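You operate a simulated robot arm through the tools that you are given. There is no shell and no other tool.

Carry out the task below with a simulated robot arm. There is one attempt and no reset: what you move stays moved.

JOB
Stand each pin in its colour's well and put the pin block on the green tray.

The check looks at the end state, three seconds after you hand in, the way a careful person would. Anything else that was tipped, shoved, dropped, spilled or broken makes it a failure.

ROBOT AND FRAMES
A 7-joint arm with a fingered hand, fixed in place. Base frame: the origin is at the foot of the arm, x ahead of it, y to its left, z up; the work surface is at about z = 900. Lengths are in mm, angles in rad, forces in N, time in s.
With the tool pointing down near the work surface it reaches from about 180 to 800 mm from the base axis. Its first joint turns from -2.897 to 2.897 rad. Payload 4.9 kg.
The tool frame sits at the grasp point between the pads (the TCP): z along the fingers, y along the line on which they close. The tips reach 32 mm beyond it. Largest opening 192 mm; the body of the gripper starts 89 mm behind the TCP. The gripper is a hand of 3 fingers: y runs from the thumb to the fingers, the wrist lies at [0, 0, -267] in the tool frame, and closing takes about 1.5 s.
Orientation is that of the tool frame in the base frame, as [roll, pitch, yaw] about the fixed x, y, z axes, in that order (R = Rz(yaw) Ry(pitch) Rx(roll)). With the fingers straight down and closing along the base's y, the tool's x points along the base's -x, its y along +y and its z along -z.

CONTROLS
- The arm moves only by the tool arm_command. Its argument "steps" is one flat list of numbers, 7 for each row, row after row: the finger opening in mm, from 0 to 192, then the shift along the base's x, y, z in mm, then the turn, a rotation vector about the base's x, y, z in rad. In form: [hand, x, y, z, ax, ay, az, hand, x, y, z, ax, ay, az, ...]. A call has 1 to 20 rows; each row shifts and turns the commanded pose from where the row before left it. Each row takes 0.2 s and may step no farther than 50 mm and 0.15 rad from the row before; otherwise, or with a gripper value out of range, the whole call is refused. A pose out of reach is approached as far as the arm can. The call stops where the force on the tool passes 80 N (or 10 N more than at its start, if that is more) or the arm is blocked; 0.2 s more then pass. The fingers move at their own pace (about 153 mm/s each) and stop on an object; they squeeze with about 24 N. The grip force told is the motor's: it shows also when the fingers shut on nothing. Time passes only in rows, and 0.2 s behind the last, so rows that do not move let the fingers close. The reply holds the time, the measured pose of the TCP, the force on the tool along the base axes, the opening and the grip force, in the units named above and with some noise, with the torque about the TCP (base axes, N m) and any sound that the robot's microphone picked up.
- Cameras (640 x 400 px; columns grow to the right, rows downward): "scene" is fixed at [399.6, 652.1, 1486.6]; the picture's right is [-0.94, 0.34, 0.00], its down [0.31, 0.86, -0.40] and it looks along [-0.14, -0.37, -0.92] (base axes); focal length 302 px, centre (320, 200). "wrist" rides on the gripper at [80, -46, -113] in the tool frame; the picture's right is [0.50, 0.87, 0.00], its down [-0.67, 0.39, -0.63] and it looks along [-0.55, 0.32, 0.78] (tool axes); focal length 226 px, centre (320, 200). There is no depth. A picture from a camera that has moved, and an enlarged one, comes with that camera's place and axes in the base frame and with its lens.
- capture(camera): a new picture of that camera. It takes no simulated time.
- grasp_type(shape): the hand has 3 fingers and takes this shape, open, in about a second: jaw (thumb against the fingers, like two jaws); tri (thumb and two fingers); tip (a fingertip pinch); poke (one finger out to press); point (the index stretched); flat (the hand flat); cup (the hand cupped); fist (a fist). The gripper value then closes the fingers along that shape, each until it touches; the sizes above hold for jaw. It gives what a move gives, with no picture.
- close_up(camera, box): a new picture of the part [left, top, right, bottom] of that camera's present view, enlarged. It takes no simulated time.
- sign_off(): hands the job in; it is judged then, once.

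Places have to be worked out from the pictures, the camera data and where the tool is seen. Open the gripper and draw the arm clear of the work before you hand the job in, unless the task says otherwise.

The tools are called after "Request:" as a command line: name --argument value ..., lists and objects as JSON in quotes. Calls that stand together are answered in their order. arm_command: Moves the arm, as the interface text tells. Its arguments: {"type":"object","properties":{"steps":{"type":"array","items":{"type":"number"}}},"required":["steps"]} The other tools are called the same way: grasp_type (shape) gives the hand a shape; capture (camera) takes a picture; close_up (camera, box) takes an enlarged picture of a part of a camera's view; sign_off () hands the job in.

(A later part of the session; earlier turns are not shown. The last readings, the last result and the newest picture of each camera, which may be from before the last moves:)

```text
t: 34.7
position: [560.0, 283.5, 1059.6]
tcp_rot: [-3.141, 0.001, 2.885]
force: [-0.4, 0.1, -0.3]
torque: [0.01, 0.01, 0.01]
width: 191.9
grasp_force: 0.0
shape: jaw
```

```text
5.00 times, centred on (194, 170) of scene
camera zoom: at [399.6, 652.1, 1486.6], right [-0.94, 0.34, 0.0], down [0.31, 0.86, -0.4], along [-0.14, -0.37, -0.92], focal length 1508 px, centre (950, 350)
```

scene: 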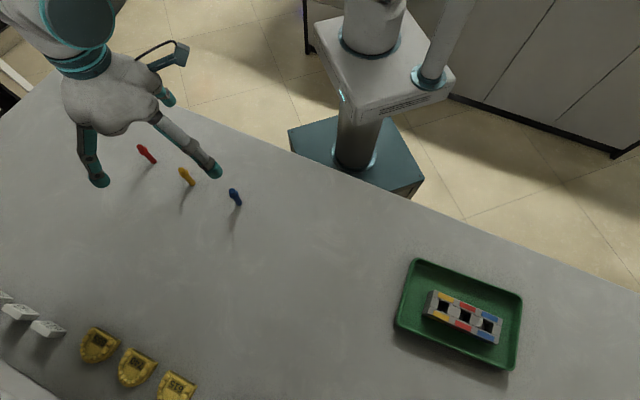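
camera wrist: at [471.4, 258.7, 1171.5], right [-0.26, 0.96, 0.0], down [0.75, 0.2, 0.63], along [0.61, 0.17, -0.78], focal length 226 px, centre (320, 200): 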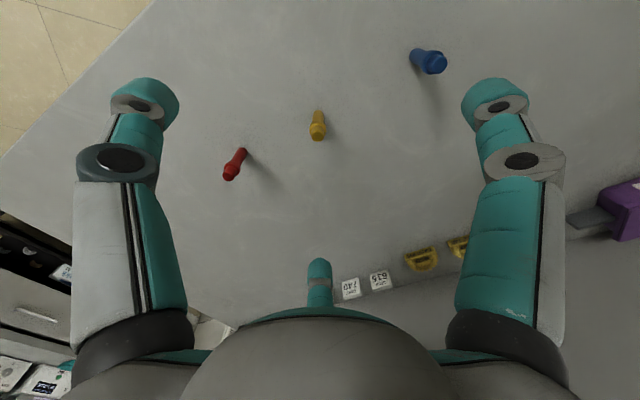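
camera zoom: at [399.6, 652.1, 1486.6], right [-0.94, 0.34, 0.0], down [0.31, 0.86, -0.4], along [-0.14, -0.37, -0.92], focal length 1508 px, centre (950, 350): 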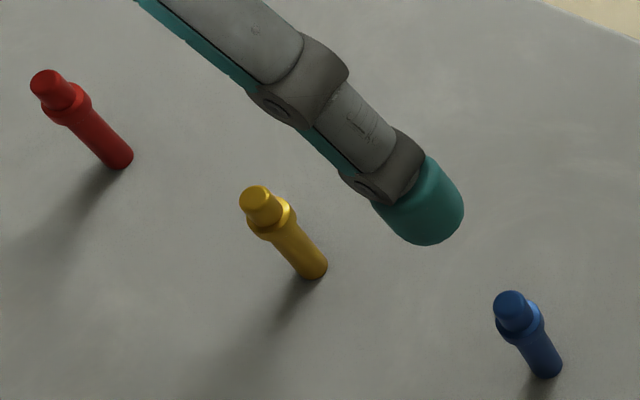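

From the wrist view the yellow pin stands at about (560.5, 280.6). Its cap is about 12 mm wide, its collar about 17 mm and its shaft about 13 mm, while the wells measure about 18 mm. I lower to just above the pin top with the fingers at 80 mm and check the centring.

Request:
arm_command --steps '[100, 0, -1.2, -14, 0, 0, 0, 80, 0, -1.1, -14, 0, 0, 0, 80, 0, 0, -12, 0, 0, 0, 80, 0, 0, -8, 0, 0, 0, 80, 0, 0, 0, 0, 0, 0]'

Request:
capture --camera "wrist"

Request:
close_up --camera "wrist" --box '[260, 110, 380, 200]'

Request:
close_up --camera "scene" --box '[60, 90, 260, 215]'

```text
t: 35.9
position: [559.1, 281.2, 1012.9]
tcp_rot: [-3.14, 0.0, 2.884]
force: [-0.5, -0.2, -0.3]
torque: [-0.01, 0.02, 0.0]
width: 80.5
grasp_force: 0.0
shape: jaw
```

```text
taken
camera wrist: at [470.8, 257.4, 1125.0], right [-0.26, 0.96, 0.0], down [0.75, 0.2, 0.63], along [0.61, 0.17, -0.78], focal length 226 px, centre (320, 200)
```

wrist: 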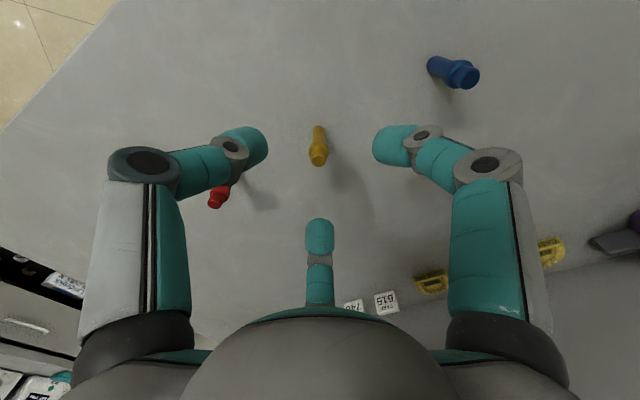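

```text
4.44 times, centred on (320, 155) of wrist
camera zoom: at [470.8, 257.4, 1125.0], right [-0.26, 0.96, 0.0], down [0.75, 0.2, 0.63], along [0.61, 0.17, -0.78], focal length 1005 px, centre (320, 400)
```

zoom: 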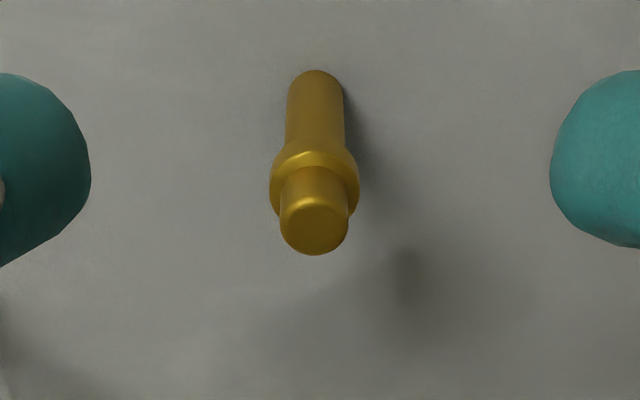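

```text
3.20 times, centred on (160, 152) of scene
camera zoom: at [399.6, 652.1, 1486.6], right [-0.94, 0.34, 0.0], down [0.31, 0.86, -0.4], along [-0.14, -0.37, -0.92], focal length 965 px, centre (832, 352)
```

zoom: 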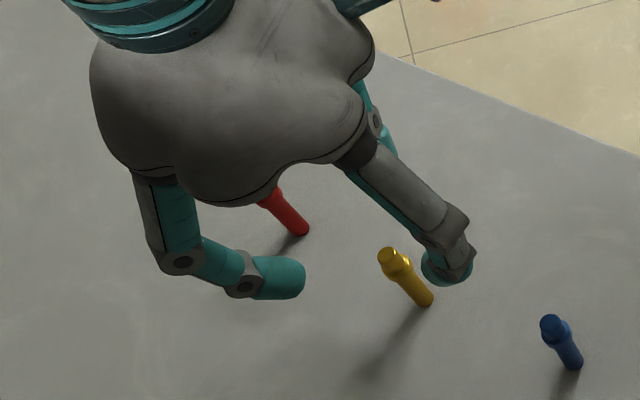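

The pin measures about 61 mm tall, with the cap at z≈948–961, and it is about 1 mm off the hand axis. I correct that and descend so the fingertips meet the cap.

Request:
arm_command --steps '[80, 0.9, -0.75, -10, 0, 0, 0, 80, 0, 0, -10, 0, 0, 0, 60, 0, 0, -8, 0, 0, 0, 60, 0, 0, -4, 0, 0, 0, 50, 0, 0, 0, 0, 0, 0, 50, 0, 0, 0, 0, 0, 0]'

Request:
capture --camera "wrist"

Request:
close_up --camera "wrist" --box '[260, 130, 380, 220]'

Request:
close_up --camera "scene" --box '[60, 90, 260, 215]'

```text
t: 37.3
position: [559.9, 281.7, 980.7]
tcp_rot: [3.141, 0.002, 2.885]
force: [-0.6, 0.1, 0.2]
torque: [0.0, -0.03, 0.02]
width: 50.2
grasp_force: 0.1
shape: jaw
```

```text
taken
camera wrist: at [470.9, 257.2, 1093.1], right [-0.26, 0.96, 0.0], down [0.75, 0.2, 0.63], along [0.61, 0.17, -0.78], focal length 226 px, centre (320, 200)
```

wrist: 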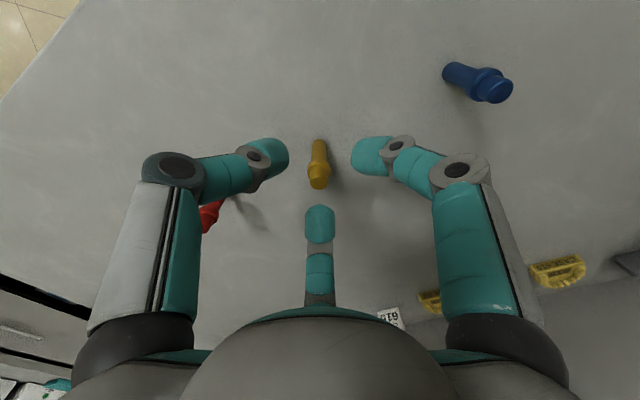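

```text
4.44 times, centred on (320, 175) of wrist
camera zoom: at [470.9, 257.2, 1093.1], right [-0.26, 0.96, 0.0], down [0.75, 0.2, 0.63], along [0.61, 0.17, -0.78], focal length 1005 px, centre (320, 311)
```

zoom: 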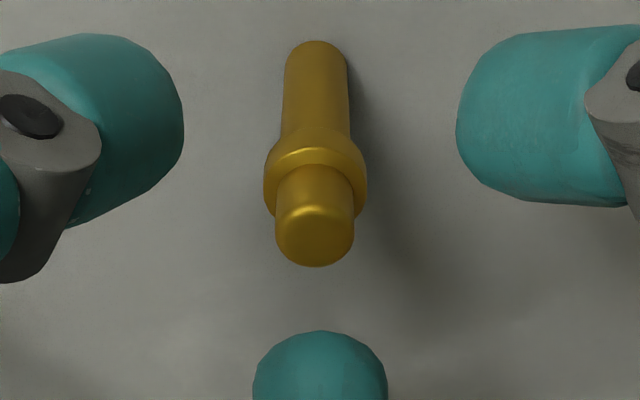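

```text
3.20 times, centred on (160, 152) of scene
camera zoom: at [399.6, 652.1, 1486.6], right [-0.94, 0.34, 0.0], down [0.31, 0.86, -0.4], along [-0.14, -0.37, -0.92], focal length 965 px, centre (832, 352)
```

zoom: 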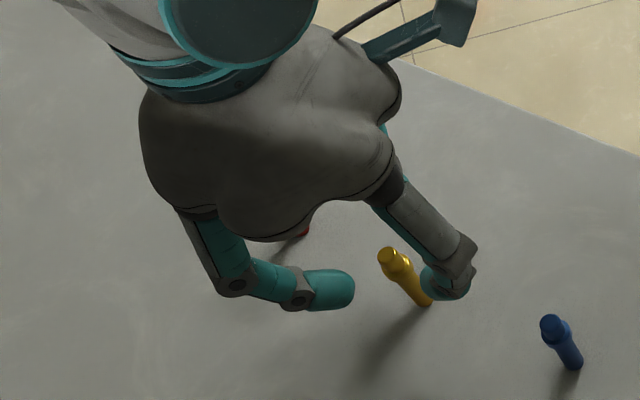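

The pin is nearly centred, about 0.8 mm left of the axis. The tip spheres would touch roughly 22 mm below the TCP, a bit high on the cap, so I go 3.5 mm lower, nudge sideways, and close in stages.

Request:
arm_command --steps '[50, 0.5, -0.9, -3.5, 0, 0, 0, 50, 0, 0, 0, 0, 0, 0, 30, 0, 0, 0, 0, 0, 0, 24, 0, 0, 0, 0, 0, 0, 24, 0, 0, 0, 0, 0, 0]'

Request:
close_up --camera "wrist" --box '[260, 130, 380, 220]'

```text
t: 38.5
position: [560.6, 279.1, 976.2]
tcp_rot: [-3.141, 0.001, 2.883]
force: [0.8, 0.0, 0.2]
torque: [-0.01, -0.02, 0.0]
width: 24.5
grasp_force: 0.0
shape: jaw
```

```text
4.44 times, centred on (320, 175) of wrist
camera zoom: at [471.8, 255.9, 1089.6], right [-0.26, 0.96, 0.0], down [0.75, 0.2, 0.63], along [0.61, 0.17, -0.78], focal length 1005 px, centre (320, 311)
```

zoom: 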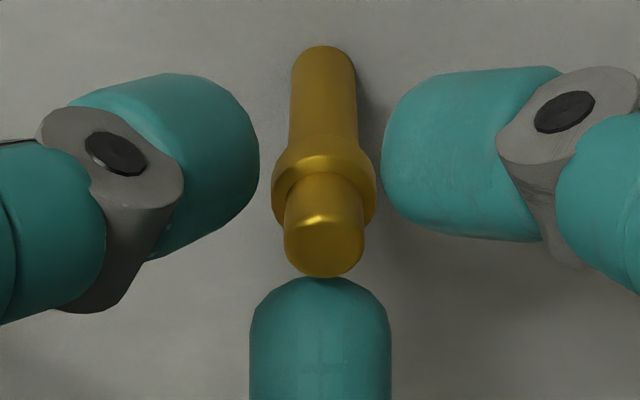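

The tips surround the cap evenly, with the pin within about 0.6 mm of the axis. I close fully onto the cap.

Request:
arm_command --steps '[16, 0, 0, 0, 0, 0, 0, 10, 0, 0, 0, 0, 0, 0, 0, 0, 0, 0, 0, 0, 0, 0, 0, 0, 0, 0, 0, 0, 0, 0, 0, 0, 0, 0, 0]'

Request:
close_up --camera "wrist" --box '[260, 130, 380, 220]'

Request:
close_up --camera "scene" --box '[60, 90, 260, 215]'

```text
t: 39.7
position: [561.2, 279.4, 976.8]
tcp_rot: [3.141, 0.001, 2.885]
force: [-0.1, -0.1, 0.0]
torque: [0.03, -0.01, 0.0]
width: 9.5
grasp_force: 23.9
shape: jaw
```

```text
4.44 times, centred on (320, 175) of wrist
camera zoom: at [471.8, 255.9, 1089.5], right [-0.26, 0.96, 0.0], down [0.75, 0.2, 0.63], along [0.61, 0.17, -0.78], focal length 1005 px, centre (320, 311)
```

zoom: 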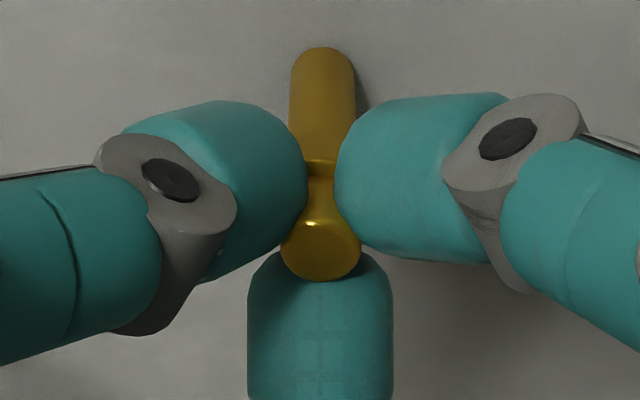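

```text
3.20 times, centred on (160, 152) of scene
camera zoom: at [399.6, 652.1, 1486.6], right [-0.94, 0.34, 0.0], down [0.31, 0.86, -0.4], along [-0.14, -0.37, -0.92], focal length 965 px, centre (832, 352)
```

zoom: 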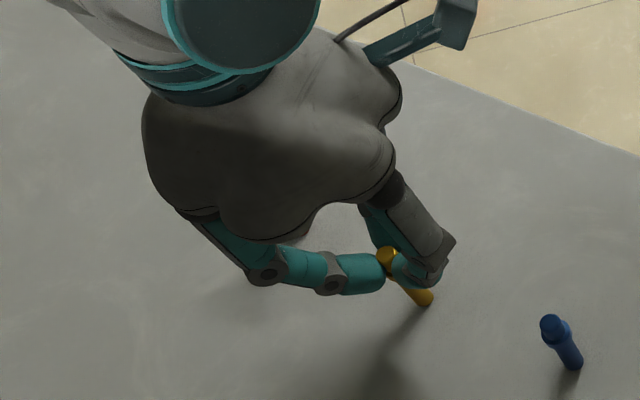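

The yellow pin is gripped at a width of 9.5 with 24 N and is still upright. I lift it slowly and check how it hangs.

Request:
arm_command --steps '[0, 0, 0, 4, 0, 0, 0, 0, 0, 0, 8, 0, 0, 0, 0, 0, 0, 12, 0, 0, 0, 0, 0, 0, 15, 0, 0, 0, 0, 0, 0, 15, 0, 0, 0, 0, 0, 0, 15, 0, 0, 0, 0, 0, 0, 0, 0, 0, 0]'

Request:
capture --camera "wrist"

Request:
close_up --camera "wrist" --box '[260, 110, 380, 200]'

Request:
close_up --camera "scene" --box '[60, 90, 260, 215]'

```text
t: 41.3
position: [559.7, 280.1, 1046.6]
tcp_rot: [-3.14, 0.001, 2.883]
force: [-0.2, -0.1, 0.0]
torque: [-0.01, -0.03, 0.0]
width: 9.6
grasp_force: 24.5
shape: jaw
```

```text
taken
camera wrist: at [471.9, 255.8, 1159.1], right [-0.26, 0.96, 0.0], down [0.75, 0.2, 0.63], along [0.61, 0.17, -0.78], focal length 226 px, centre (320, 200)
```

wrist: 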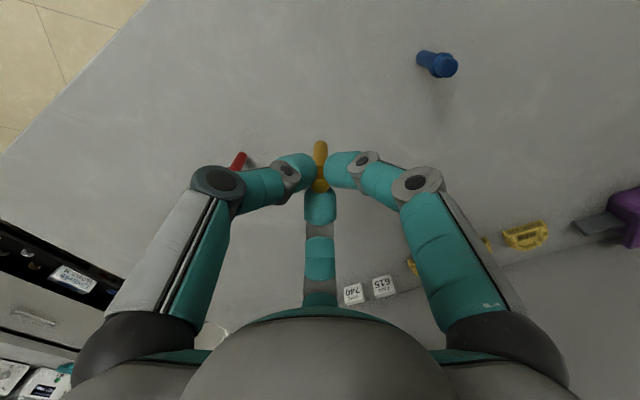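

```text
4.44 times, centred on (320, 155) of wrist
camera zoom: at [471.9, 255.8, 1159.1], right [-0.26, 0.96, 0.0], down [0.75, 0.2, 0.63], along [0.61, 0.17, -0.78], focal length 1005 px, centre (320, 400)
```

zoom: 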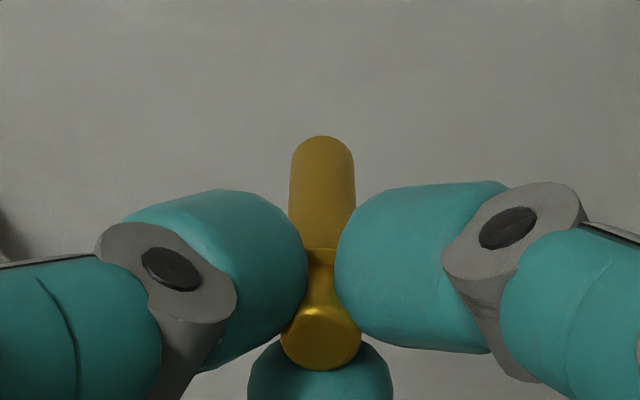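

```text
3.20 times, centred on (160, 152) of scene
camera zoom: at [399.6, 652.1, 1486.6], right [-0.94, 0.34, 0.0], down [0.31, 0.86, -0.4], along [-0.14, -0.37, -0.92], focal length 965 px, centre (832, 352)
```

zoom: 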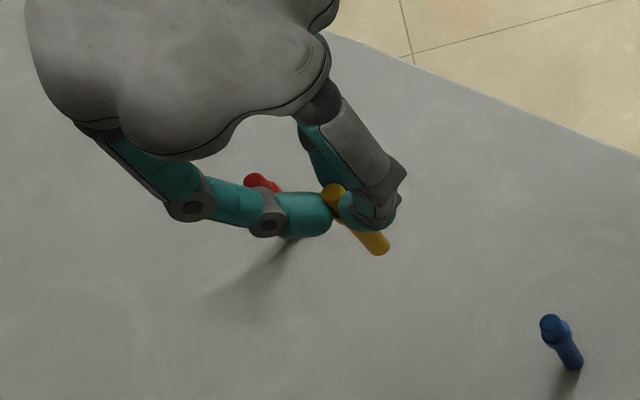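

The pin hangs straight on the tool axis, its bottom 76.5 mm below the TCP. I raise it further so it clears the blue pin and the tray, then carry it to above the yellow well.

Request:
arm_command --steps '[0, 0, 0, 17, 0, 0, 0, 0, 0, 0, 18, 0, 0, 0, 0, -10, 11, 0, 0, 0, 0, 0, -21, 23, 0, 0, 0, 0, 0, -24, 26, 0, 0, 0, 0, 0, -24, 26, 0, 0, 0, 0, 0, -24, 26, 0, 0, 0, 0, 0, -24, 26, 0, 0, 0, 0, 0, -24, 26, 0, 0, 0, 0, 0, -24, 26, 0, 0, 0, 0, 0, -24, 26, 0, 0, 0, 0, 0, -24, 26, 0, 0, 0, 0, 0, -24, 26, 0, 0, 0, 0, 0, -24, 26, 0, 0, 0, 0, 0, -24, 26, 0, 0, 0, 0, 0, -24, 26, 0, 0, 0, 0, 0, -24, 26, 0, 0, 0, 0, 0, -18, 20, 0, 0, 0, 0, 0, -9, 10, 0, 0, 0, 0, 0, 0, 0, 0, 0, 0, 0]'

Request:
capture --camera "wrist"

Request:
capture --camera "scene"

```text
t: 45.5
position: [189.6, 682.5, 1079.4]
tcp_rot: [-3.141, 0.0, 2.886]
force: [-0.2, 0.4, 0.7]
torque: [-0.01, 0.02, 0.02]
width: 9.4
grasp_force: 24.4
shape: jaw
```

```text
taken
camera wrist: at [100.4, 658.5, 1192.6], right [-0.26, 0.96, 0.0], down [0.75, 0.2, 0.63], along [0.61, 0.17, -0.78], focal length 226 px, centre (320, 200)
```

wrist: 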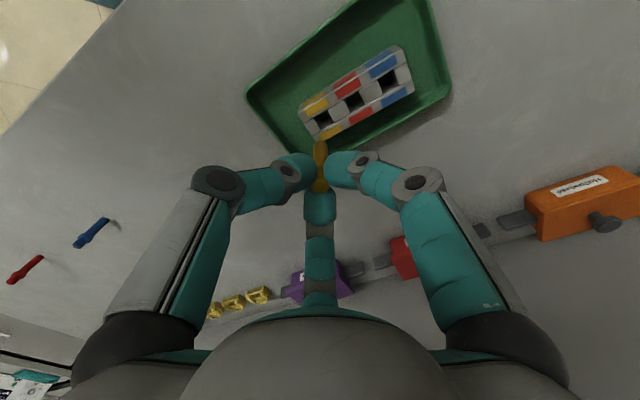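

```text
taken
```

scene: 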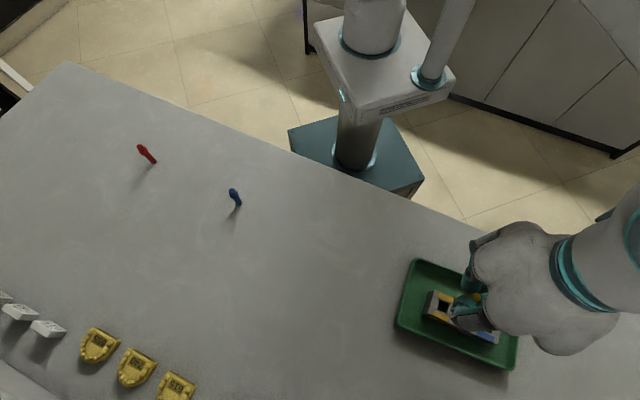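

I zoom in on the block from here to locate the yellow well relative to the hanging pin.

Request:
close_up --camera "wrist" --box '[284, 40, 428, 130]'

Request:
close_up --camera "wrist" --box '[248, 90, 392, 180]'

```text
4.44 times, centred on (356, 85) of wrist
camera zoom: at [100.4, 658.5, 1192.6], right [-0.26, 0.96, 0.0], down [0.75, 0.2, 0.63], along [0.61, 0.17, -0.78], focal length 1005 px, centre (160, 711)
```

zoom: 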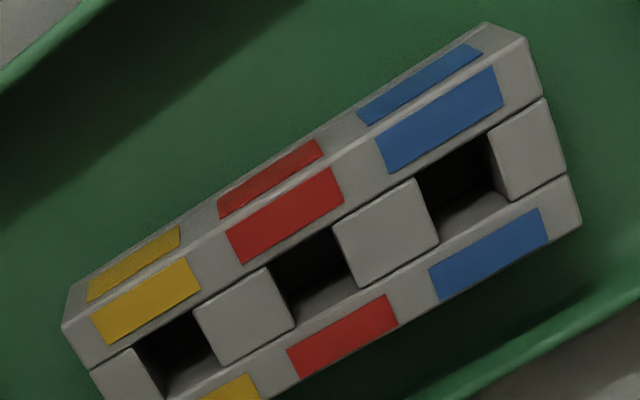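

```text
4.44 times, centred on (320, 135) of wrist
camera zoom: at [100.4, 658.5, 1192.6], right [-0.26, 0.96, 0.0], down [0.75, 0.2, 0.63], along [0.61, 0.17, -0.78], focal length 1005 px, centre (320, 489)
```

zoom: 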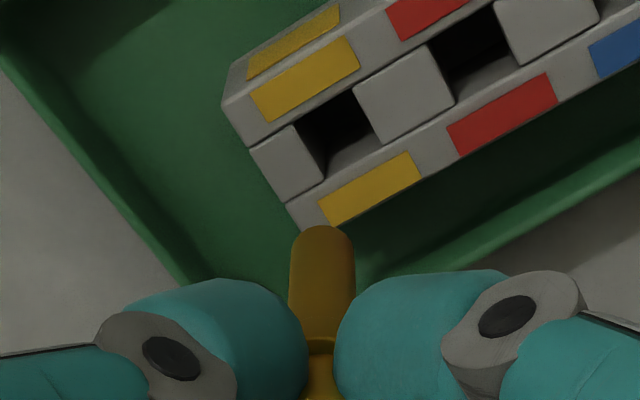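

The wells come out consistently at yellow (187.7,686.6), red (160.2,713.5) and blue (133,739.9). I correct by (-1.8,+3.9) and lower until the pin bottom is about 5 mm above the block.

Request:
arm_command --steps '[0, -1.8, 3.9, 0, 0, 0, 0, 0, 0, 0, -15, 0, 0, 0, 0, 0, 0, -15, 0, 0, 0, 0, 0, 0, -15, 0, 0, 0, 0, 0, 0, -10, 0, 0, 0, 0, 0, 0, -5, 0, 0, 0, 0, 0, 0, 0, 0, 0, 0]'

Request:
close_up --camera "wrist" --box '[248, 100, 392, 190]'

Request:
close_up --camera "scene" --box '[400, 255, 528, 335]'

```text
t: 47.1
position: [189.1, 684.9, 1021.8]
tcp_rot: [-3.141, 0.0, 2.884]
force: [0.8, 0.1, 0.0]
torque: [0.01, -0.03, 0.04]
width: 9.6
grasp_force: 24.0
shape: jaw
```

```text
4.44 times, centred on (320, 145) of wrist
camera zoom: at [100.4, 661.7, 1134.2], right [-0.26, 0.96, 0.0], down [0.75, 0.2, 0.63], along [0.61, 0.17, -0.78], focal length 1005 px, centre (320, 444)
```

zoom: 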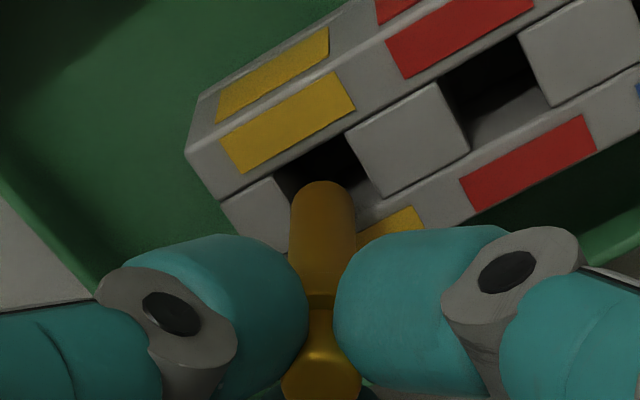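

```text
5.00 times, centred on (464, 295) of scene
camera zoom: at [399.6, 652.1, 1486.6], right [-0.94, 0.34, 0.0], down [0.31, 0.86, -0.4], along [-0.14, -0.37, -0.92], focal length 1508 px, centre (-400, -275)
```

zoom: 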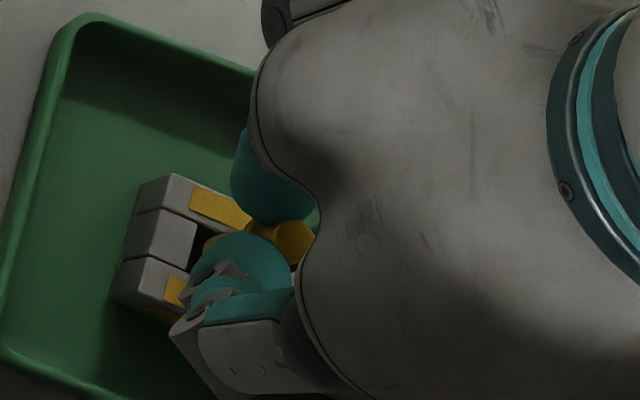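

The pin bottom is about 7 mm above the block, and the well centre is about (-1.5,+1.8) mm from the pin axis. I nudge it and look again before inserting.

Request:
arm_command --steps '[0, -1.8, 1.8, -1, 0, 0, 0, 0, 0, 0, -1, 0, 0, 0, 0, 0, 0, 0, 0, 0, 0]'

Request:
close_up --camera "wrist" --box '[248, 100, 392, 190]'

```text
t: 47.9
position: [185.7, 688.5, 1020.2]
tcp_rot: [3.141, 0.0, 2.886]
force: [0.4, 0.7, 0.4]
torque: [0.01, -0.01, 0.03]
width: 9.6
grasp_force: 24.0
shape: jaw
```

```text
4.44 times, centred on (320, 145) of wrist
camera zoom: at [97.9, 663.8, 1132.0], right [-0.26, 0.96, 0.0], down [0.75, 0.2, 0.63], along [0.61, 0.17, -0.78], focal length 1005 px, centre (320, 444)
```

zoom: 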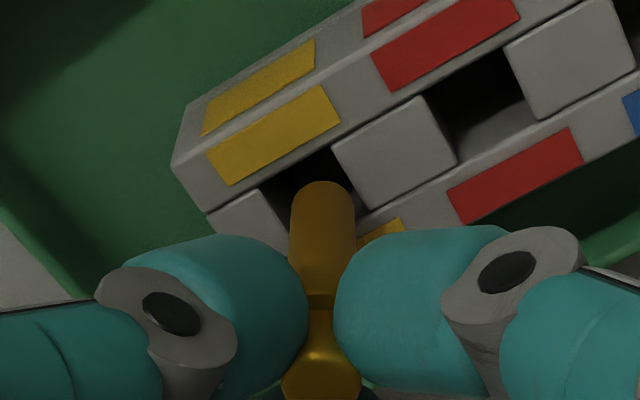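

The offset is now down to about (+1.1,-1.0) mm. I apply that while lowering a little and check once more.

Request:
arm_command --steps '[0, 0.9, -0.8, -1.5, 0, 0, 0, 0, 0, 0, -1.5, 0, 0, 0, 0, 0, 0, 0, 0, 0, 0]'

Request:
close_up --camera "wrist" --box '[248, 100, 392, 190]'

```text
t: 48.7
position: [186.4, 688.3, 1016.7]
tcp_rot: [3.141, 0.0, 2.884]
force: [0.4, 1.1, 0.5]
torque: [0.02, 0.01, 0.0]
width: 9.5
grasp_force: 24.4
shape: jaw
```

```text
4.44 times, centred on (320, 145) of wrist
camera zoom: at [98.8, 663.3, 1129.0], right [-0.26, 0.96, 0.0], down [0.75, 0.2, 0.63], along [0.61, 0.17, -0.78], focal length 1005 px, centre (320, 444)
```

zoom: 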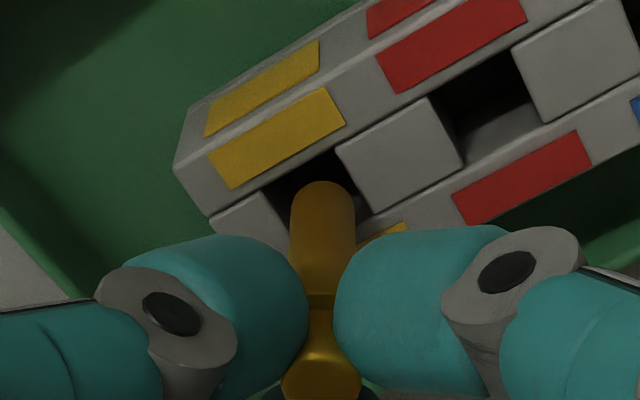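

The well is now within about 0.5 mm of the pin axis, and the pin bottom is about 2 mm above the block top. I insert slowly and watch the force.

Request:
arm_command --steps '[0, 0, 0, -2, 0, 0, 0, 0, 0, 0, -2, 0, 0, 0, 0, 0, 0, -2, 0, 0, 0, 0, 0, 0, 0, 0, 0, 0]'

Request:
close_up --camera "wrist" --box '[248, 100, 392, 190]'

```text
t: 49.7
position: [187.4, 686.3, 1010.6]
tcp_rot: [3.14, 0.002, 2.885]
force: [0.7, 0.0, -0.3]
torque: [0.01, 0.0, -0.03]
width: 9.7
grasp_force: 24.0
shape: jaw
```

```text
4.44 times, centred on (320, 145) of wrist
camera zoom: at [98.7, 662.5, 1122.9], right [-0.26, 0.96, 0.0], down [0.75, 0.2, 0.63], along [0.61, 0.17, -0.78], focal length 1005 px, centre (320, 444)
```

zoom: 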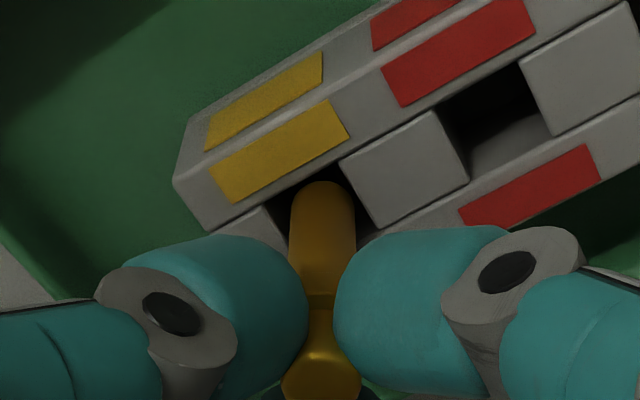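

The pin has entered the well with no contact force. I keep lowering in small steps.

Request:
arm_command --steps '[0, 0, 0, -2, 0, 0, 0, 0, 0, 0, -2, 0, 0, 0, 0, 0, 0, -2, 0, 0, 0, 0, 0, 0, -2, 0, 0, 0, 0, 0, 0, 0, 0, 0, 0]'

Request:
arm_command --steps '[0, 0, 0, -2, 0, 0, 0, 0, 0, 0, -2, 0, 0, 0, 0, 0, 0, -2, 0, 0, 0, 0, 0, 0, 0, 0, 0, 0]'

Request:
close_up --camera "wrist" --box '[248, 100, 392, 190]'

```text
t: 50.9
position: [187.3, 685.8, 1003.6]
tcp_rot: [3.141, 0.0, 2.884]
force: [-0.3, 0.3, -0.5]
torque: [0.01, 0.0, -0.04]
width: 9.6
grasp_force: 23.7
shape: jaw
```

```text
t: 51.9
position: [187.1, 688.4, 997.2]
tcp_rot: [3.14, 0.001, 2.886]
force: [0.0, 0.2, 0.3]
torque: [-0.03, 0.03, 0.01]
width: 9.5
grasp_force: 23.8
shape: jaw
```

```text
4.44 times, centred on (320, 145) of wrist
camera zoom: at [98.9, 663.4, 1109.3], right [-0.26, 0.96, 0.0], down [0.75, 0.2, 0.63], along [0.61, 0.17, -0.78], focal length 1005 px, centre (320, 444)
```

zoom: 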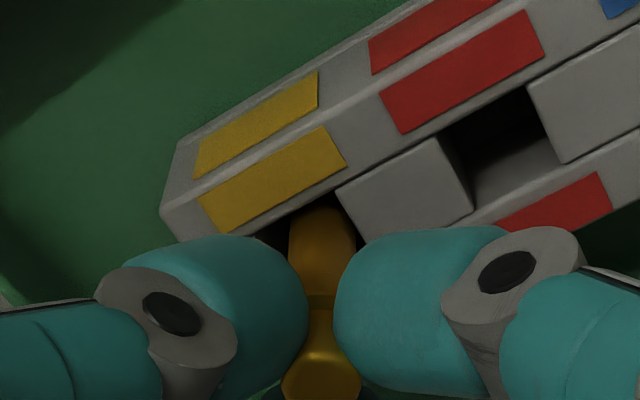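

The pin is about 18 mm deep with no resistance. I keep going in small steps until it touches the bottom.

Request:
arm_command --steps '[0, 0, 0, -2, 0, 0, 0, 0, 0, 0, -2, 0, 0, 0, 0, 0, 0, -1, 0, 0, 0, 0, 0, 0, 0, 0, 0, 0]'

Request:
arm_command --steps '[0, 0, 0, -1.5, 0, 0, 0, 0, 0, 0, -1, 0, 0, 0, 0, 0, 0, 0, 0, 0, 0]'

Request:
arm_command --steps '[0, 0, 0, -1.5, 0, 0, 0, 0, 0, 0, -1, 0, 0, 0, 0, 0, 0, 0, 0, 0, 0]'

```text
t: 52.9
position: [187.7, 686.7, 991.7]
tcp_rot: [-3.141, 0.0, 2.886]
force: [-0.7, 0.2, -1.7]
torque: [0.01, 0.02, -0.03]
width: 9.8
grasp_force: 24.2
shape: jaw
```

```text
t: 53.7
position: [186.9, 686.9, 989.0]
tcp_rot: [3.14, 0.0, 2.885]
force: [0.4, 0.5, -0.1]
torque: [-0.01, 0.01, -0.02]
width: 9.9
grasp_force: 24.2
shape: jaw
```

```text
t: 54.5
position: [187.1, 687.5, 986.0]
tcp_rot: [3.141, 0.0, 2.884]
force: [0.0, 0.6, -0.7]
torque: [0.03, 0.0, -0.01]
width: 9.3
grasp_force: 23.9
shape: jaw
```

I am at a TCP z of about 986 with the pin bottom near z=910, and there is still no contact. I continue in steps of about 1 mm.

Request:
arm_command --steps '[0, 0, 0, -1, 0, 0, 0, 0, 0, 0, -1, 0, 0, 0, 0, 0, 0, 0, 0, 0, 0]'

Request:
arm_command --steps '[0, 0, 0, -1, 0, 0, 0, 0, 0, 0, 0, 0, 0, 0]'

Request:
arm_command --steps '[0, 0, 0, -1, 0, 0, 0, 0, 0, 0, 0, 0, 0, 0]'

Request:
close_up --camera "wrist" --box '[248, 100, 392, 190]'

```text
t: 55.3
position: [188.7, 686.4, 985.5]
tcp_rot: [3.139, 0.002, 2.886]
force: [-0.3, -0.2, 7.8]
torque: [-0.01, 0.05, 0.0]
width: 9.5
grasp_force: 24.2
shape: jaw
```

```text
t: 55.9
position: [187.7, 687.7, 987.0]
tcp_rot: [3.138, 0.0, 2.884]
force: [-0.3, -0.4, 15.5]
torque: [0.0, 0.04, -0.01]
width: 10.0
grasp_force: 24.2
shape: jaw
```

```text
t: 56.5
position: [187.7, 686.4, 985.1]
tcp_rot: [3.137, 0.001, 2.885]
force: [-0.4, 0.2, 23.7]
torque: [-0.03, 0.01, -0.03]
width: 10.3
grasp_force: 24.2
shape: jaw
```

```text
4.44 times, centred on (320, 145) of wrist
camera zoom: at [99.3, 663.0, 1097.4], right [-0.26, 0.96, 0.0], down [0.75, 0.2, 0.63], along [0.61, 0.17, -0.77], focal length 1005 px, centre (320, 444)
```

zoom: 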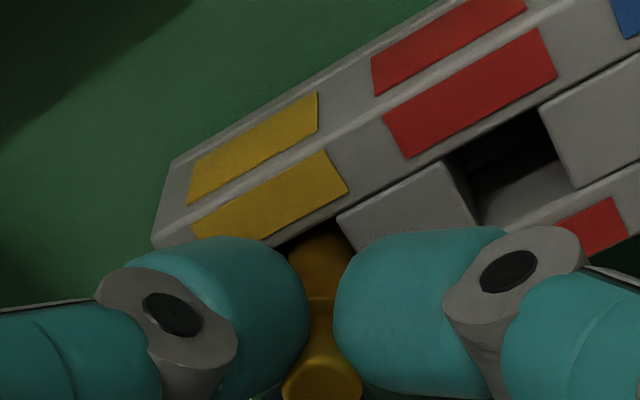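

The pin has bottomed out at about z=908, so the well is about 30 mm deep, and the force is purely vertical. I relieve the pressing by raising about 2.5 mm in command, then open the fingers gently.

Request:
arm_command --steps '[0, 0, 0, 1.3, 0, 0, 0, 0, 0, 0, 1.2, 0, 0, 0, 0, 0, 0, 0, 0, 0, 0]'

Request:
arm_command --steps '[14, 0, 0, 0, 0, 0, 0, 18, 0, 0, 0, 0, 0, 0, 24, 0, 0, 0, 0, 0, 0, 30, 0, 0, 0, 0, 0, 0, 30, 0, 0, 0, 0, 0, 0]'

Request:
close_up --camera "wrist" --box '[248, 100, 392, 190]'

```text
t: 57.3
position: [187.9, 688.0, 985.7]
tcp_rot: [3.141, 0.0, 2.885]
force: [0.6, 0.1, 19.0]
torque: [0.03, -0.02, 0.0]
width: 10.0
grasp_force: 24.3
shape: jaw
```

```text
t: 58.5
position: [187.6, 685.5, 984.1]
tcp_rot: [3.141, -0.001, 2.884]
force: [-0.2, 0.4, -0.1]
torque: [0.01, 0.0, 0.03]
width: 29.4
grasp_force: 0.1
shape: jaw
```

```text
4.44 times, centred on (320, 145) of wrist
camera zoom: at [99.4, 662.8, 1097.0], right [-0.26, 0.96, 0.0], down [0.75, 0.2, 0.63], along [0.61, 0.17, -0.78], focal length 1005 px, centre (320, 444)
```

zoom: 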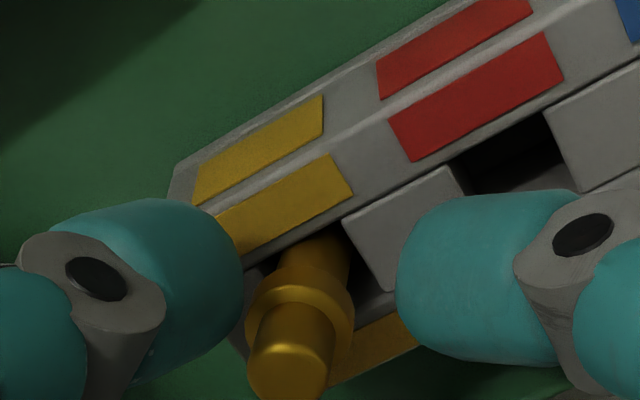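

The pin is released and looks as if it leans slightly, perhaps still resting on the thumb. I open a bit more, rise straight up and look again.

Request:
arm_command --steps '[40, 0, 0, 0, 0, 0, 0, 46, 0, 0, 0, 0, 0, 0, 46, 0, 0, 0, 0, 0, 0]'

Request:
close_up --camera "wrist" --box '[248, 110, 392, 200]'

```text
t: 59.3
position: [187.8, 687.0, 983.9]
tcp_rot: [3.141, 0.002, 2.885]
force: [0.2, 0.3, -0.1]
torque: [0.01, -0.02, 0.0]
width: 45.6
grasp_force: 0.1
shape: jaw
```

```text
4.44 times, centred on (320, 155) of wrist
camera zoom: at [99.4, 662.9, 1097.3], right [-0.26, 0.96, 0.0], down [0.75, 0.2, 0.63], along [0.61, 0.17, -0.78], focal length 1005 px, centre (320, 400)
```

zoom: 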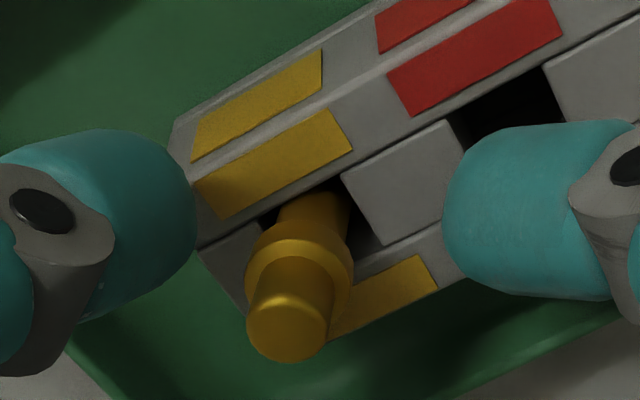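

The yellow pin is in its well but leans about 7° toward the thumb side. I rise clear and look from above to judge it properly.

Request:
arm_command --steps '[46, 0, 0, 5, 0, 0, 0, 46, 0, 0, 10, 0, 0, 0, 50, 0, 0, 15, 0, 0, 0, 60, 0, 0, 20, 0, 0, 0, 80, 0, 0, 20, 0, 0, 0, 100, 0, 0, 20, 0, 0, 0, 100, 0, 0, 0, 0, 0, 0]'

Request:
close_up --camera "wrist" --box '[248, 70, 392, 160]'

Request:
close_up --camera "scene" --box '[400, 255, 528, 335]'

```text
t: 60.9
position: [187.8, 685.4, 1074.8]
tcp_rot: [3.142, -0.001, 2.886]
force: [0.2, 0.7, 0.1]
torque: [-0.04, 0.01, -0.01]
width: 99.4
grasp_force: 0.1
shape: jaw
```

```text
4.44 times, centred on (320, 115) of wrist
camera zoom: at [99.0, 662.5, 1187.7], right [-0.26, 0.96, 0.0], down [0.75, 0.2, 0.63], along [0.61, 0.17, -0.78], focal length 1005 px, centre (320, 578)
```

zoom: 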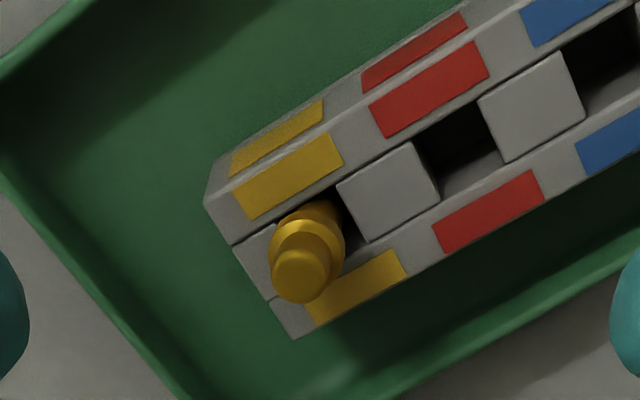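

```text
5.00 times, centred on (464, 295) of scene
camera zoom: at [399.6, 652.1, 1486.6], right [-0.94, 0.34, 0.0], down [0.31, 0.86, -0.4], along [-0.14, -0.37, -0.92], focal length 1508 px, centre (-400, -275)
```

zoom: 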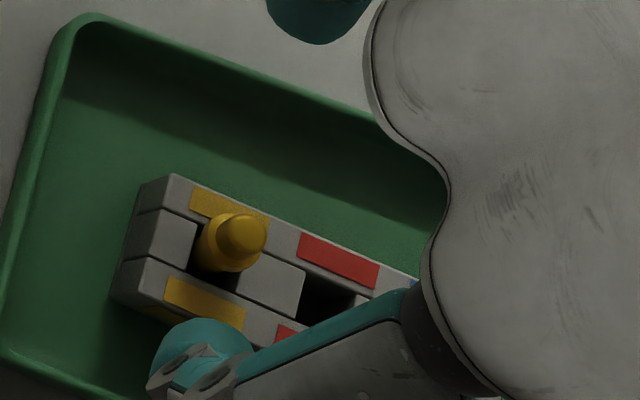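

The pin's top is about 5 mm off the well centre, so it leans within the well's clearance. I'd like it upright, so I go back down around the cap with open fingers, close loosely to centre it without gripping, and open slowly.

Request:
arm_command --steps '[70, -0.5, 1.6, -20, 0, 0, 0, 60, 0, 0, -20, 0, 0, 0, 50, 0, 0, -20, 0, 0, 0, 46, 0, 0, -15, 0, 0, 0, 46, 0, 0, -10, 0, 0, 0, 46, 0, 0, -5, 0, 0, 0, 46, 0, 0, 0, 0, 0, 0]'

Request:
close_up --camera "wrist" --box '[248, 120, 392, 210]'

```text
t: 62.5
position: [187.2, 688.3, 986.3]
tcp_rot: [3.141, 0.0, 2.885]
force: [-0.2, 0.3, -0.3]
torque: [0.0, 0.03, -0.01]
width: 46.6
grasp_force: 0.1
shape: jaw
```

```text
4.44 times, centred on (320, 165) of wrist
camera zoom: at [98.9, 664.3, 1097.7], right [-0.26, 0.96, 0.0], down [0.75, 0.2, 0.63], along [0.61, 0.17, -0.78], focal length 1005 px, centre (320, 356)
```

zoom: 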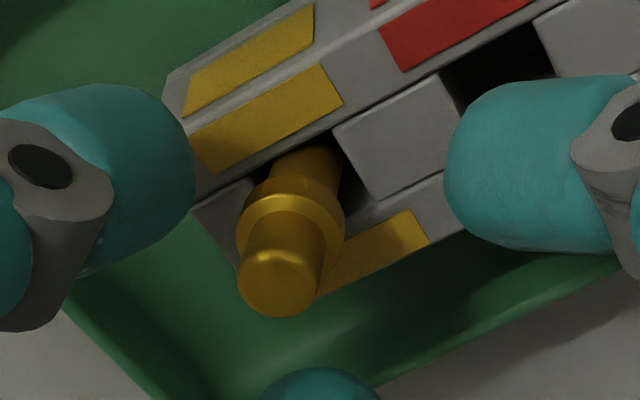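

The hand is around the leaning pin. I close slowly to about 13 mm, just short of gripping, and check.

Request:
arm_command --steps '[38, 0, 0, 0, 0, 0, 0, 30, 0, 0, 0, 0, 0, 0, 24, 0, 0, 0, 0, 0, 0, 20, 0, 0, 0, 0, 0, 0, 17, 0, 0, 0, 0, 0, 0, 15, 0, 0, 0, 0, 0, 0, 13, 0, 0, 0, 0, 0, 0, 13, 0, 0, 0, 0, 0, 0, 13, 0, 0, 0, 0, 0, 0]'

Request:
close_up --camera "wrist" --box '[248, 120, 392, 210]'

```text
t: 64.5
position: [186.9, 686.9, 986.0]
tcp_rot: [-3.141, -0.001, 2.885]
force: [0.3, -0.1, 1.5]
torque: [-0.01, 0.02, 0.01]
width: 13.5
grasp_force: 0.0
shape: jaw
```

```text
4.44 times, centred on (320, 165) of wrist
camera zoom: at [98.9, 664.3, 1097.9], right [-0.26, 0.96, 0.0], down [0.75, 0.2, 0.63], along [0.61, 0.17, -0.78], focal length 1005 px, centre (320, 356)
```

zoom: 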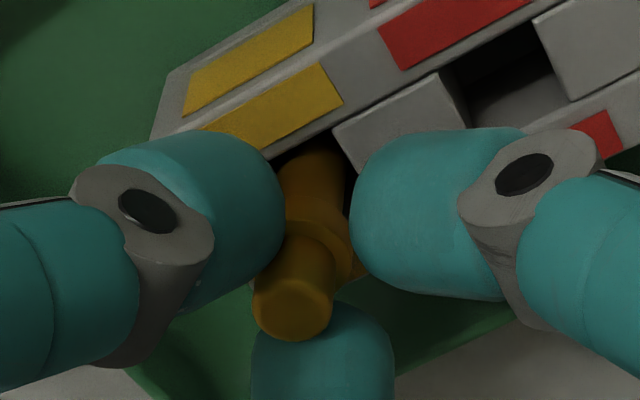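

The pin is partly pushed upright but still slips into a gap between the fingers. I grip it fully again and look at how its axis lies.

Request:
arm_command --steps '[11, 0, 0, 0, 0, 0, 0, 9, 0, 0, 0, 0, 0, 0, 5, 0, 0, 0, 0, 0, 0, 0, 0, 0, 0, 0, 0, 0, 0, 0, 0, 0, 0, 0, 0, 0, 0, 0, 0, 0, 0, 0]'

Request:
close_up --camera "wrist" --box '[248, 120, 392, 210]'

```text
t: 65.9
position: [187.6, 688.5, 985.0]
tcp_rot: [3.141, 0.0, 2.885]
force: [0.0, -0.5, 1.0]
torque: [0.04, 0.02, -0.01]
width: 7.5
grasp_force: 24.5
shape: jaw
```

```text
4.44 times, centred on (320, 165) of wrist
camera zoom: at [98.9, 664.3, 1097.7], right [-0.26, 0.96, 0.0], down [0.75, 0.2, 0.63], along [0.61, 0.17, -0.78], focal length 1005 px, centre (320, 356)
```

zoom: 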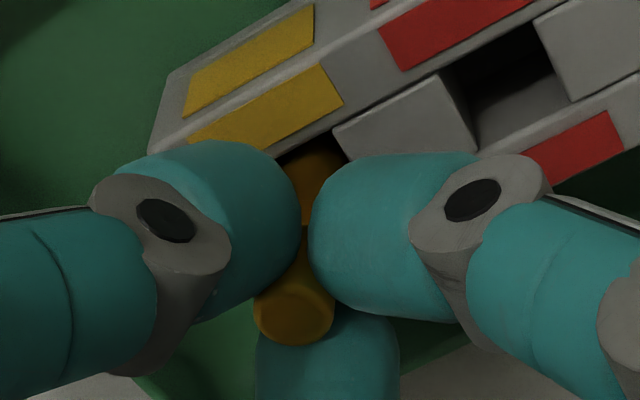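

The cap is held about 5 mm off-axis and the pin still leans. While holding it I move the hand slowly about (-4,+2) mm to bring the top over the well centre, watching the side force.

Request:
arm_command --steps '[0, -1, 0.5, 0, 0, 0, 0, 0, -1, 0.5, 0, 0, 0, 0, 0, -1, 0.5, 0, 0, 0, 0, 0, -1, 0.5, 0, 0, 0, 0, 0, 0, 0, 0, 0, 0, 0]'

Request:
close_up --camera "wrist" --box '[248, 120, 392, 210]'

Request:
close_up --camera "scene" --box '[400, 255, 528, 335]'

```text
t: 67.1
position: [182.5, 689.1, 984.8]
tcp_rot: [-3.141, 0.0, 2.885]
force: [0.0, 0.4, 0.3]
torque: [0.02, -0.01, -0.04]
width: 7.7
grasp_force: 24.2
shape: jaw
```

```text
4.44 times, centred on (320, 165) of wrist
camera zoom: at [94.8, 665.9, 1097.6], right [-0.26, 0.96, 0.0], down [0.75, 0.2, 0.63], along [0.61, 0.17, -0.78], focal length 1005 px, centre (320, 356)
```

zoom: 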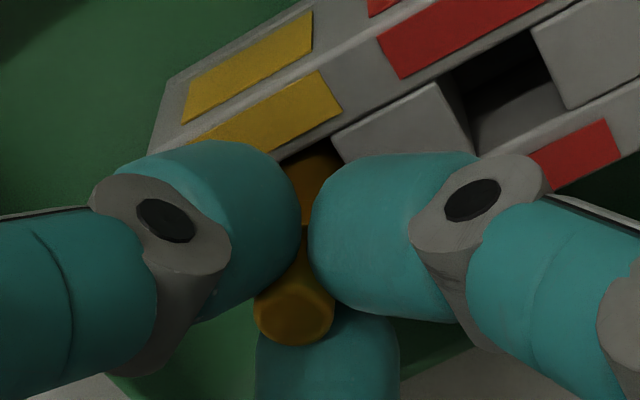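

```text
5.00 times, centred on (464, 295) of scene
camera zoom: at [399.6, 652.1, 1486.6], right [-0.94, 0.34, 0.0], down [0.31, 0.86, -0.4], along [-0.14, -0.37, -0.92], focal length 1508 px, centre (-400, -275)
```

zoom: 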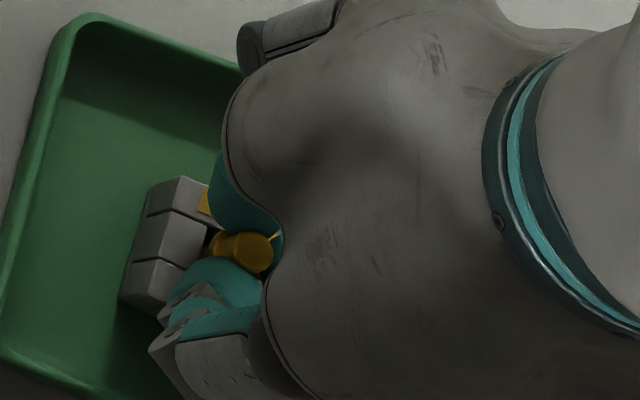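

The pin is rigid in the grip, so the light block slid about 3 mm with it. That is harmless, but it doesn't straighten the pin. The force is near zero now, so I release slowly and look at how the pin settles.

Request:
arm_command --steps '[8, 0, 0, 0, 0, 0, 0, 9, 0, 0, 0, 0, 0, 0, 10, 0, 0, 0, 0, 0, 0, 11, 0, 0, 0, 0, 0, 0, 12, 0, 0, 0, 0, 0, 0, 14, 0, 0, 0, 0, 0, 0, 16, 0, 0, 0, 0, 0, 0, 20, 0, 0, 0, 0, 0, 0, 26, 0, 0, 0, 0, 0, 0, 34, 0, 0, 0, 0, 0, 0, 42, 0, 0, 0, 0, 0, 0, 50, 0, 0, 0, 0, 0, 0, 50, 0, 0, 0, 0, 0, 0]'

Request:
close_up --camera "wrist" --box '[248, 120, 392, 210]'

```text
t: 69.9
position: [183.0, 690.3, 986.7]
tcp_rot: [-3.139, 0.0, 2.885]
force: [0.4, 0.4, 0.3]
torque: [0.0, 0.02, 0.02]
width: 49.4
grasp_force: 0.1
shape: jaw
```

```text
4.44 times, centred on (320, 165) of wrist
camera zoom: at [94.8, 665.9, 1097.7], right [-0.26, 0.96, 0.0], down [0.75, 0.2, 0.63], along [0.61, 0.17, -0.78], focal length 1005 px, centre (320, 356)
```

zoom: 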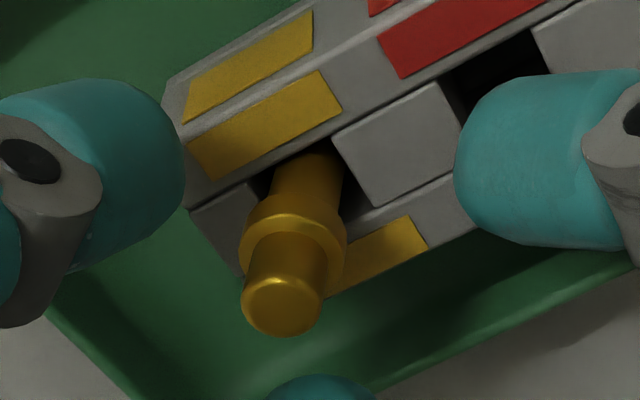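

I rise clear to look at the whole situation, and I also zoom in on the remaining pins' feet to understand why the pin leans.

Request:
arm_command --steps '[50, 0, 0, 8, 0, 0, 0, 60, 0, 0, 15, 0, 0, 0, 80, 0, 0, 20, 0, 0, 0, 100, 0, 0, 20, 0, 0, 0, 100, 0, 0, 25, 0, 0, 0, 100, 10, -10, 20, 0, 0, 0, 100, 0, 0, 0, 0, 0, 0]'

Request:
close_up --camera "wrist" --box '[248, 70, 392, 160]'

Request:
close_up --camera "scene" --box '[400, 255, 528, 335]'

Request:
close_up --camera "scene" --box '[216, 180, 256, 215]'

Request:
close_up --camera "scene" --box '[130, 135, 170, 170]'

```text
t: 71.5
position: [194.1, 680.1, 1093.1]
tcp_rot: [-3.139, 0.0, 2.885]
force: [0.5, 0.3, 0.0]
torque: [0.0, -0.01, -0.02]
width: 99.5
grasp_force: 0.1
shape: jaw
```

```text
4.44 times, centred on (320, 115) of wrist
camera zoom: at [105.2, 656.2, 1205.7], right [-0.26, 0.96, 0.0], down [0.75, 0.2, 0.63], along [0.61, 0.17, -0.78], focal length 1005 px, centre (320, 578)
```

zoom: 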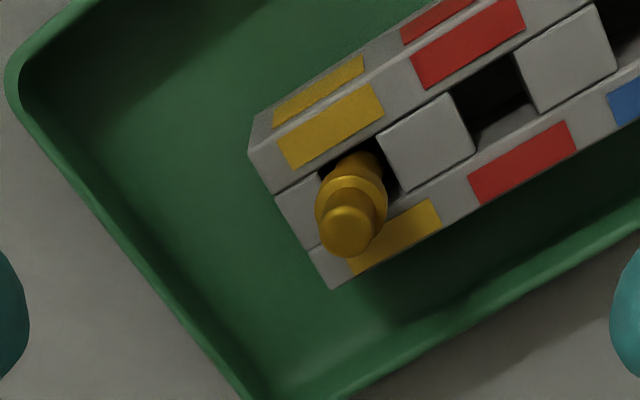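

```text
5.00 times, centred on (464, 295) of scene
camera zoom: at [399.6, 652.1, 1486.6], right [-0.94, 0.34, 0.0], down [0.31, 0.86, -0.4], along [-0.14, -0.37, -0.92], focal length 1508 px, centre (-400, -275)
```

zoom: 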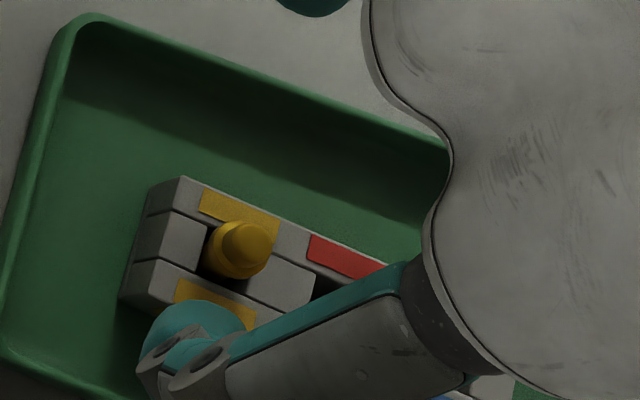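

```text
11.43 times, centred on (236, 198) of scene
camera zoom: at [399.6, 652.1, 1486.6], right [-0.94, 0.34, 0.0], down [0.31, 0.86, -0.4], along [-0.14, -0.37, -0.92], focal length 3448 px, centre (1280, 229)
```

zoom: 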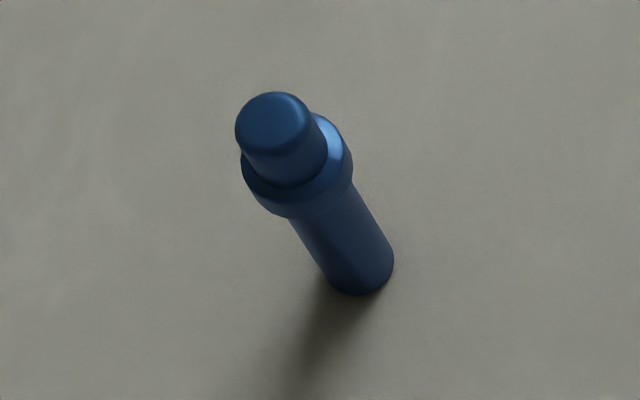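

```text
11.43 times, centred on (150, 152) of scene
camera zoom: at [399.6, 652.1, 1486.6], right [-0.94, 0.34, 0.0], down [0.31, 0.86, -0.4], along [-0.14, -0.37, -0.92], focal length 3448 px, centre (2263, 743)
```

zoom: 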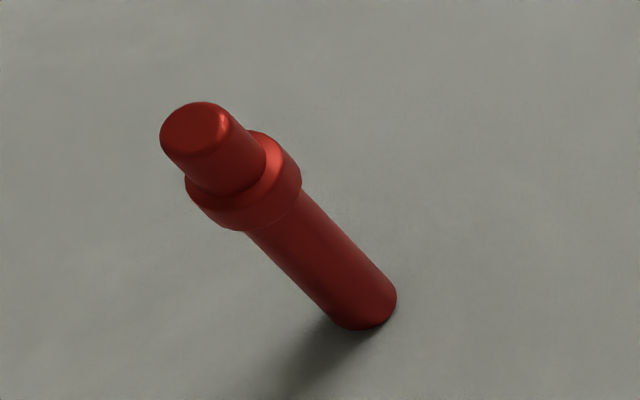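

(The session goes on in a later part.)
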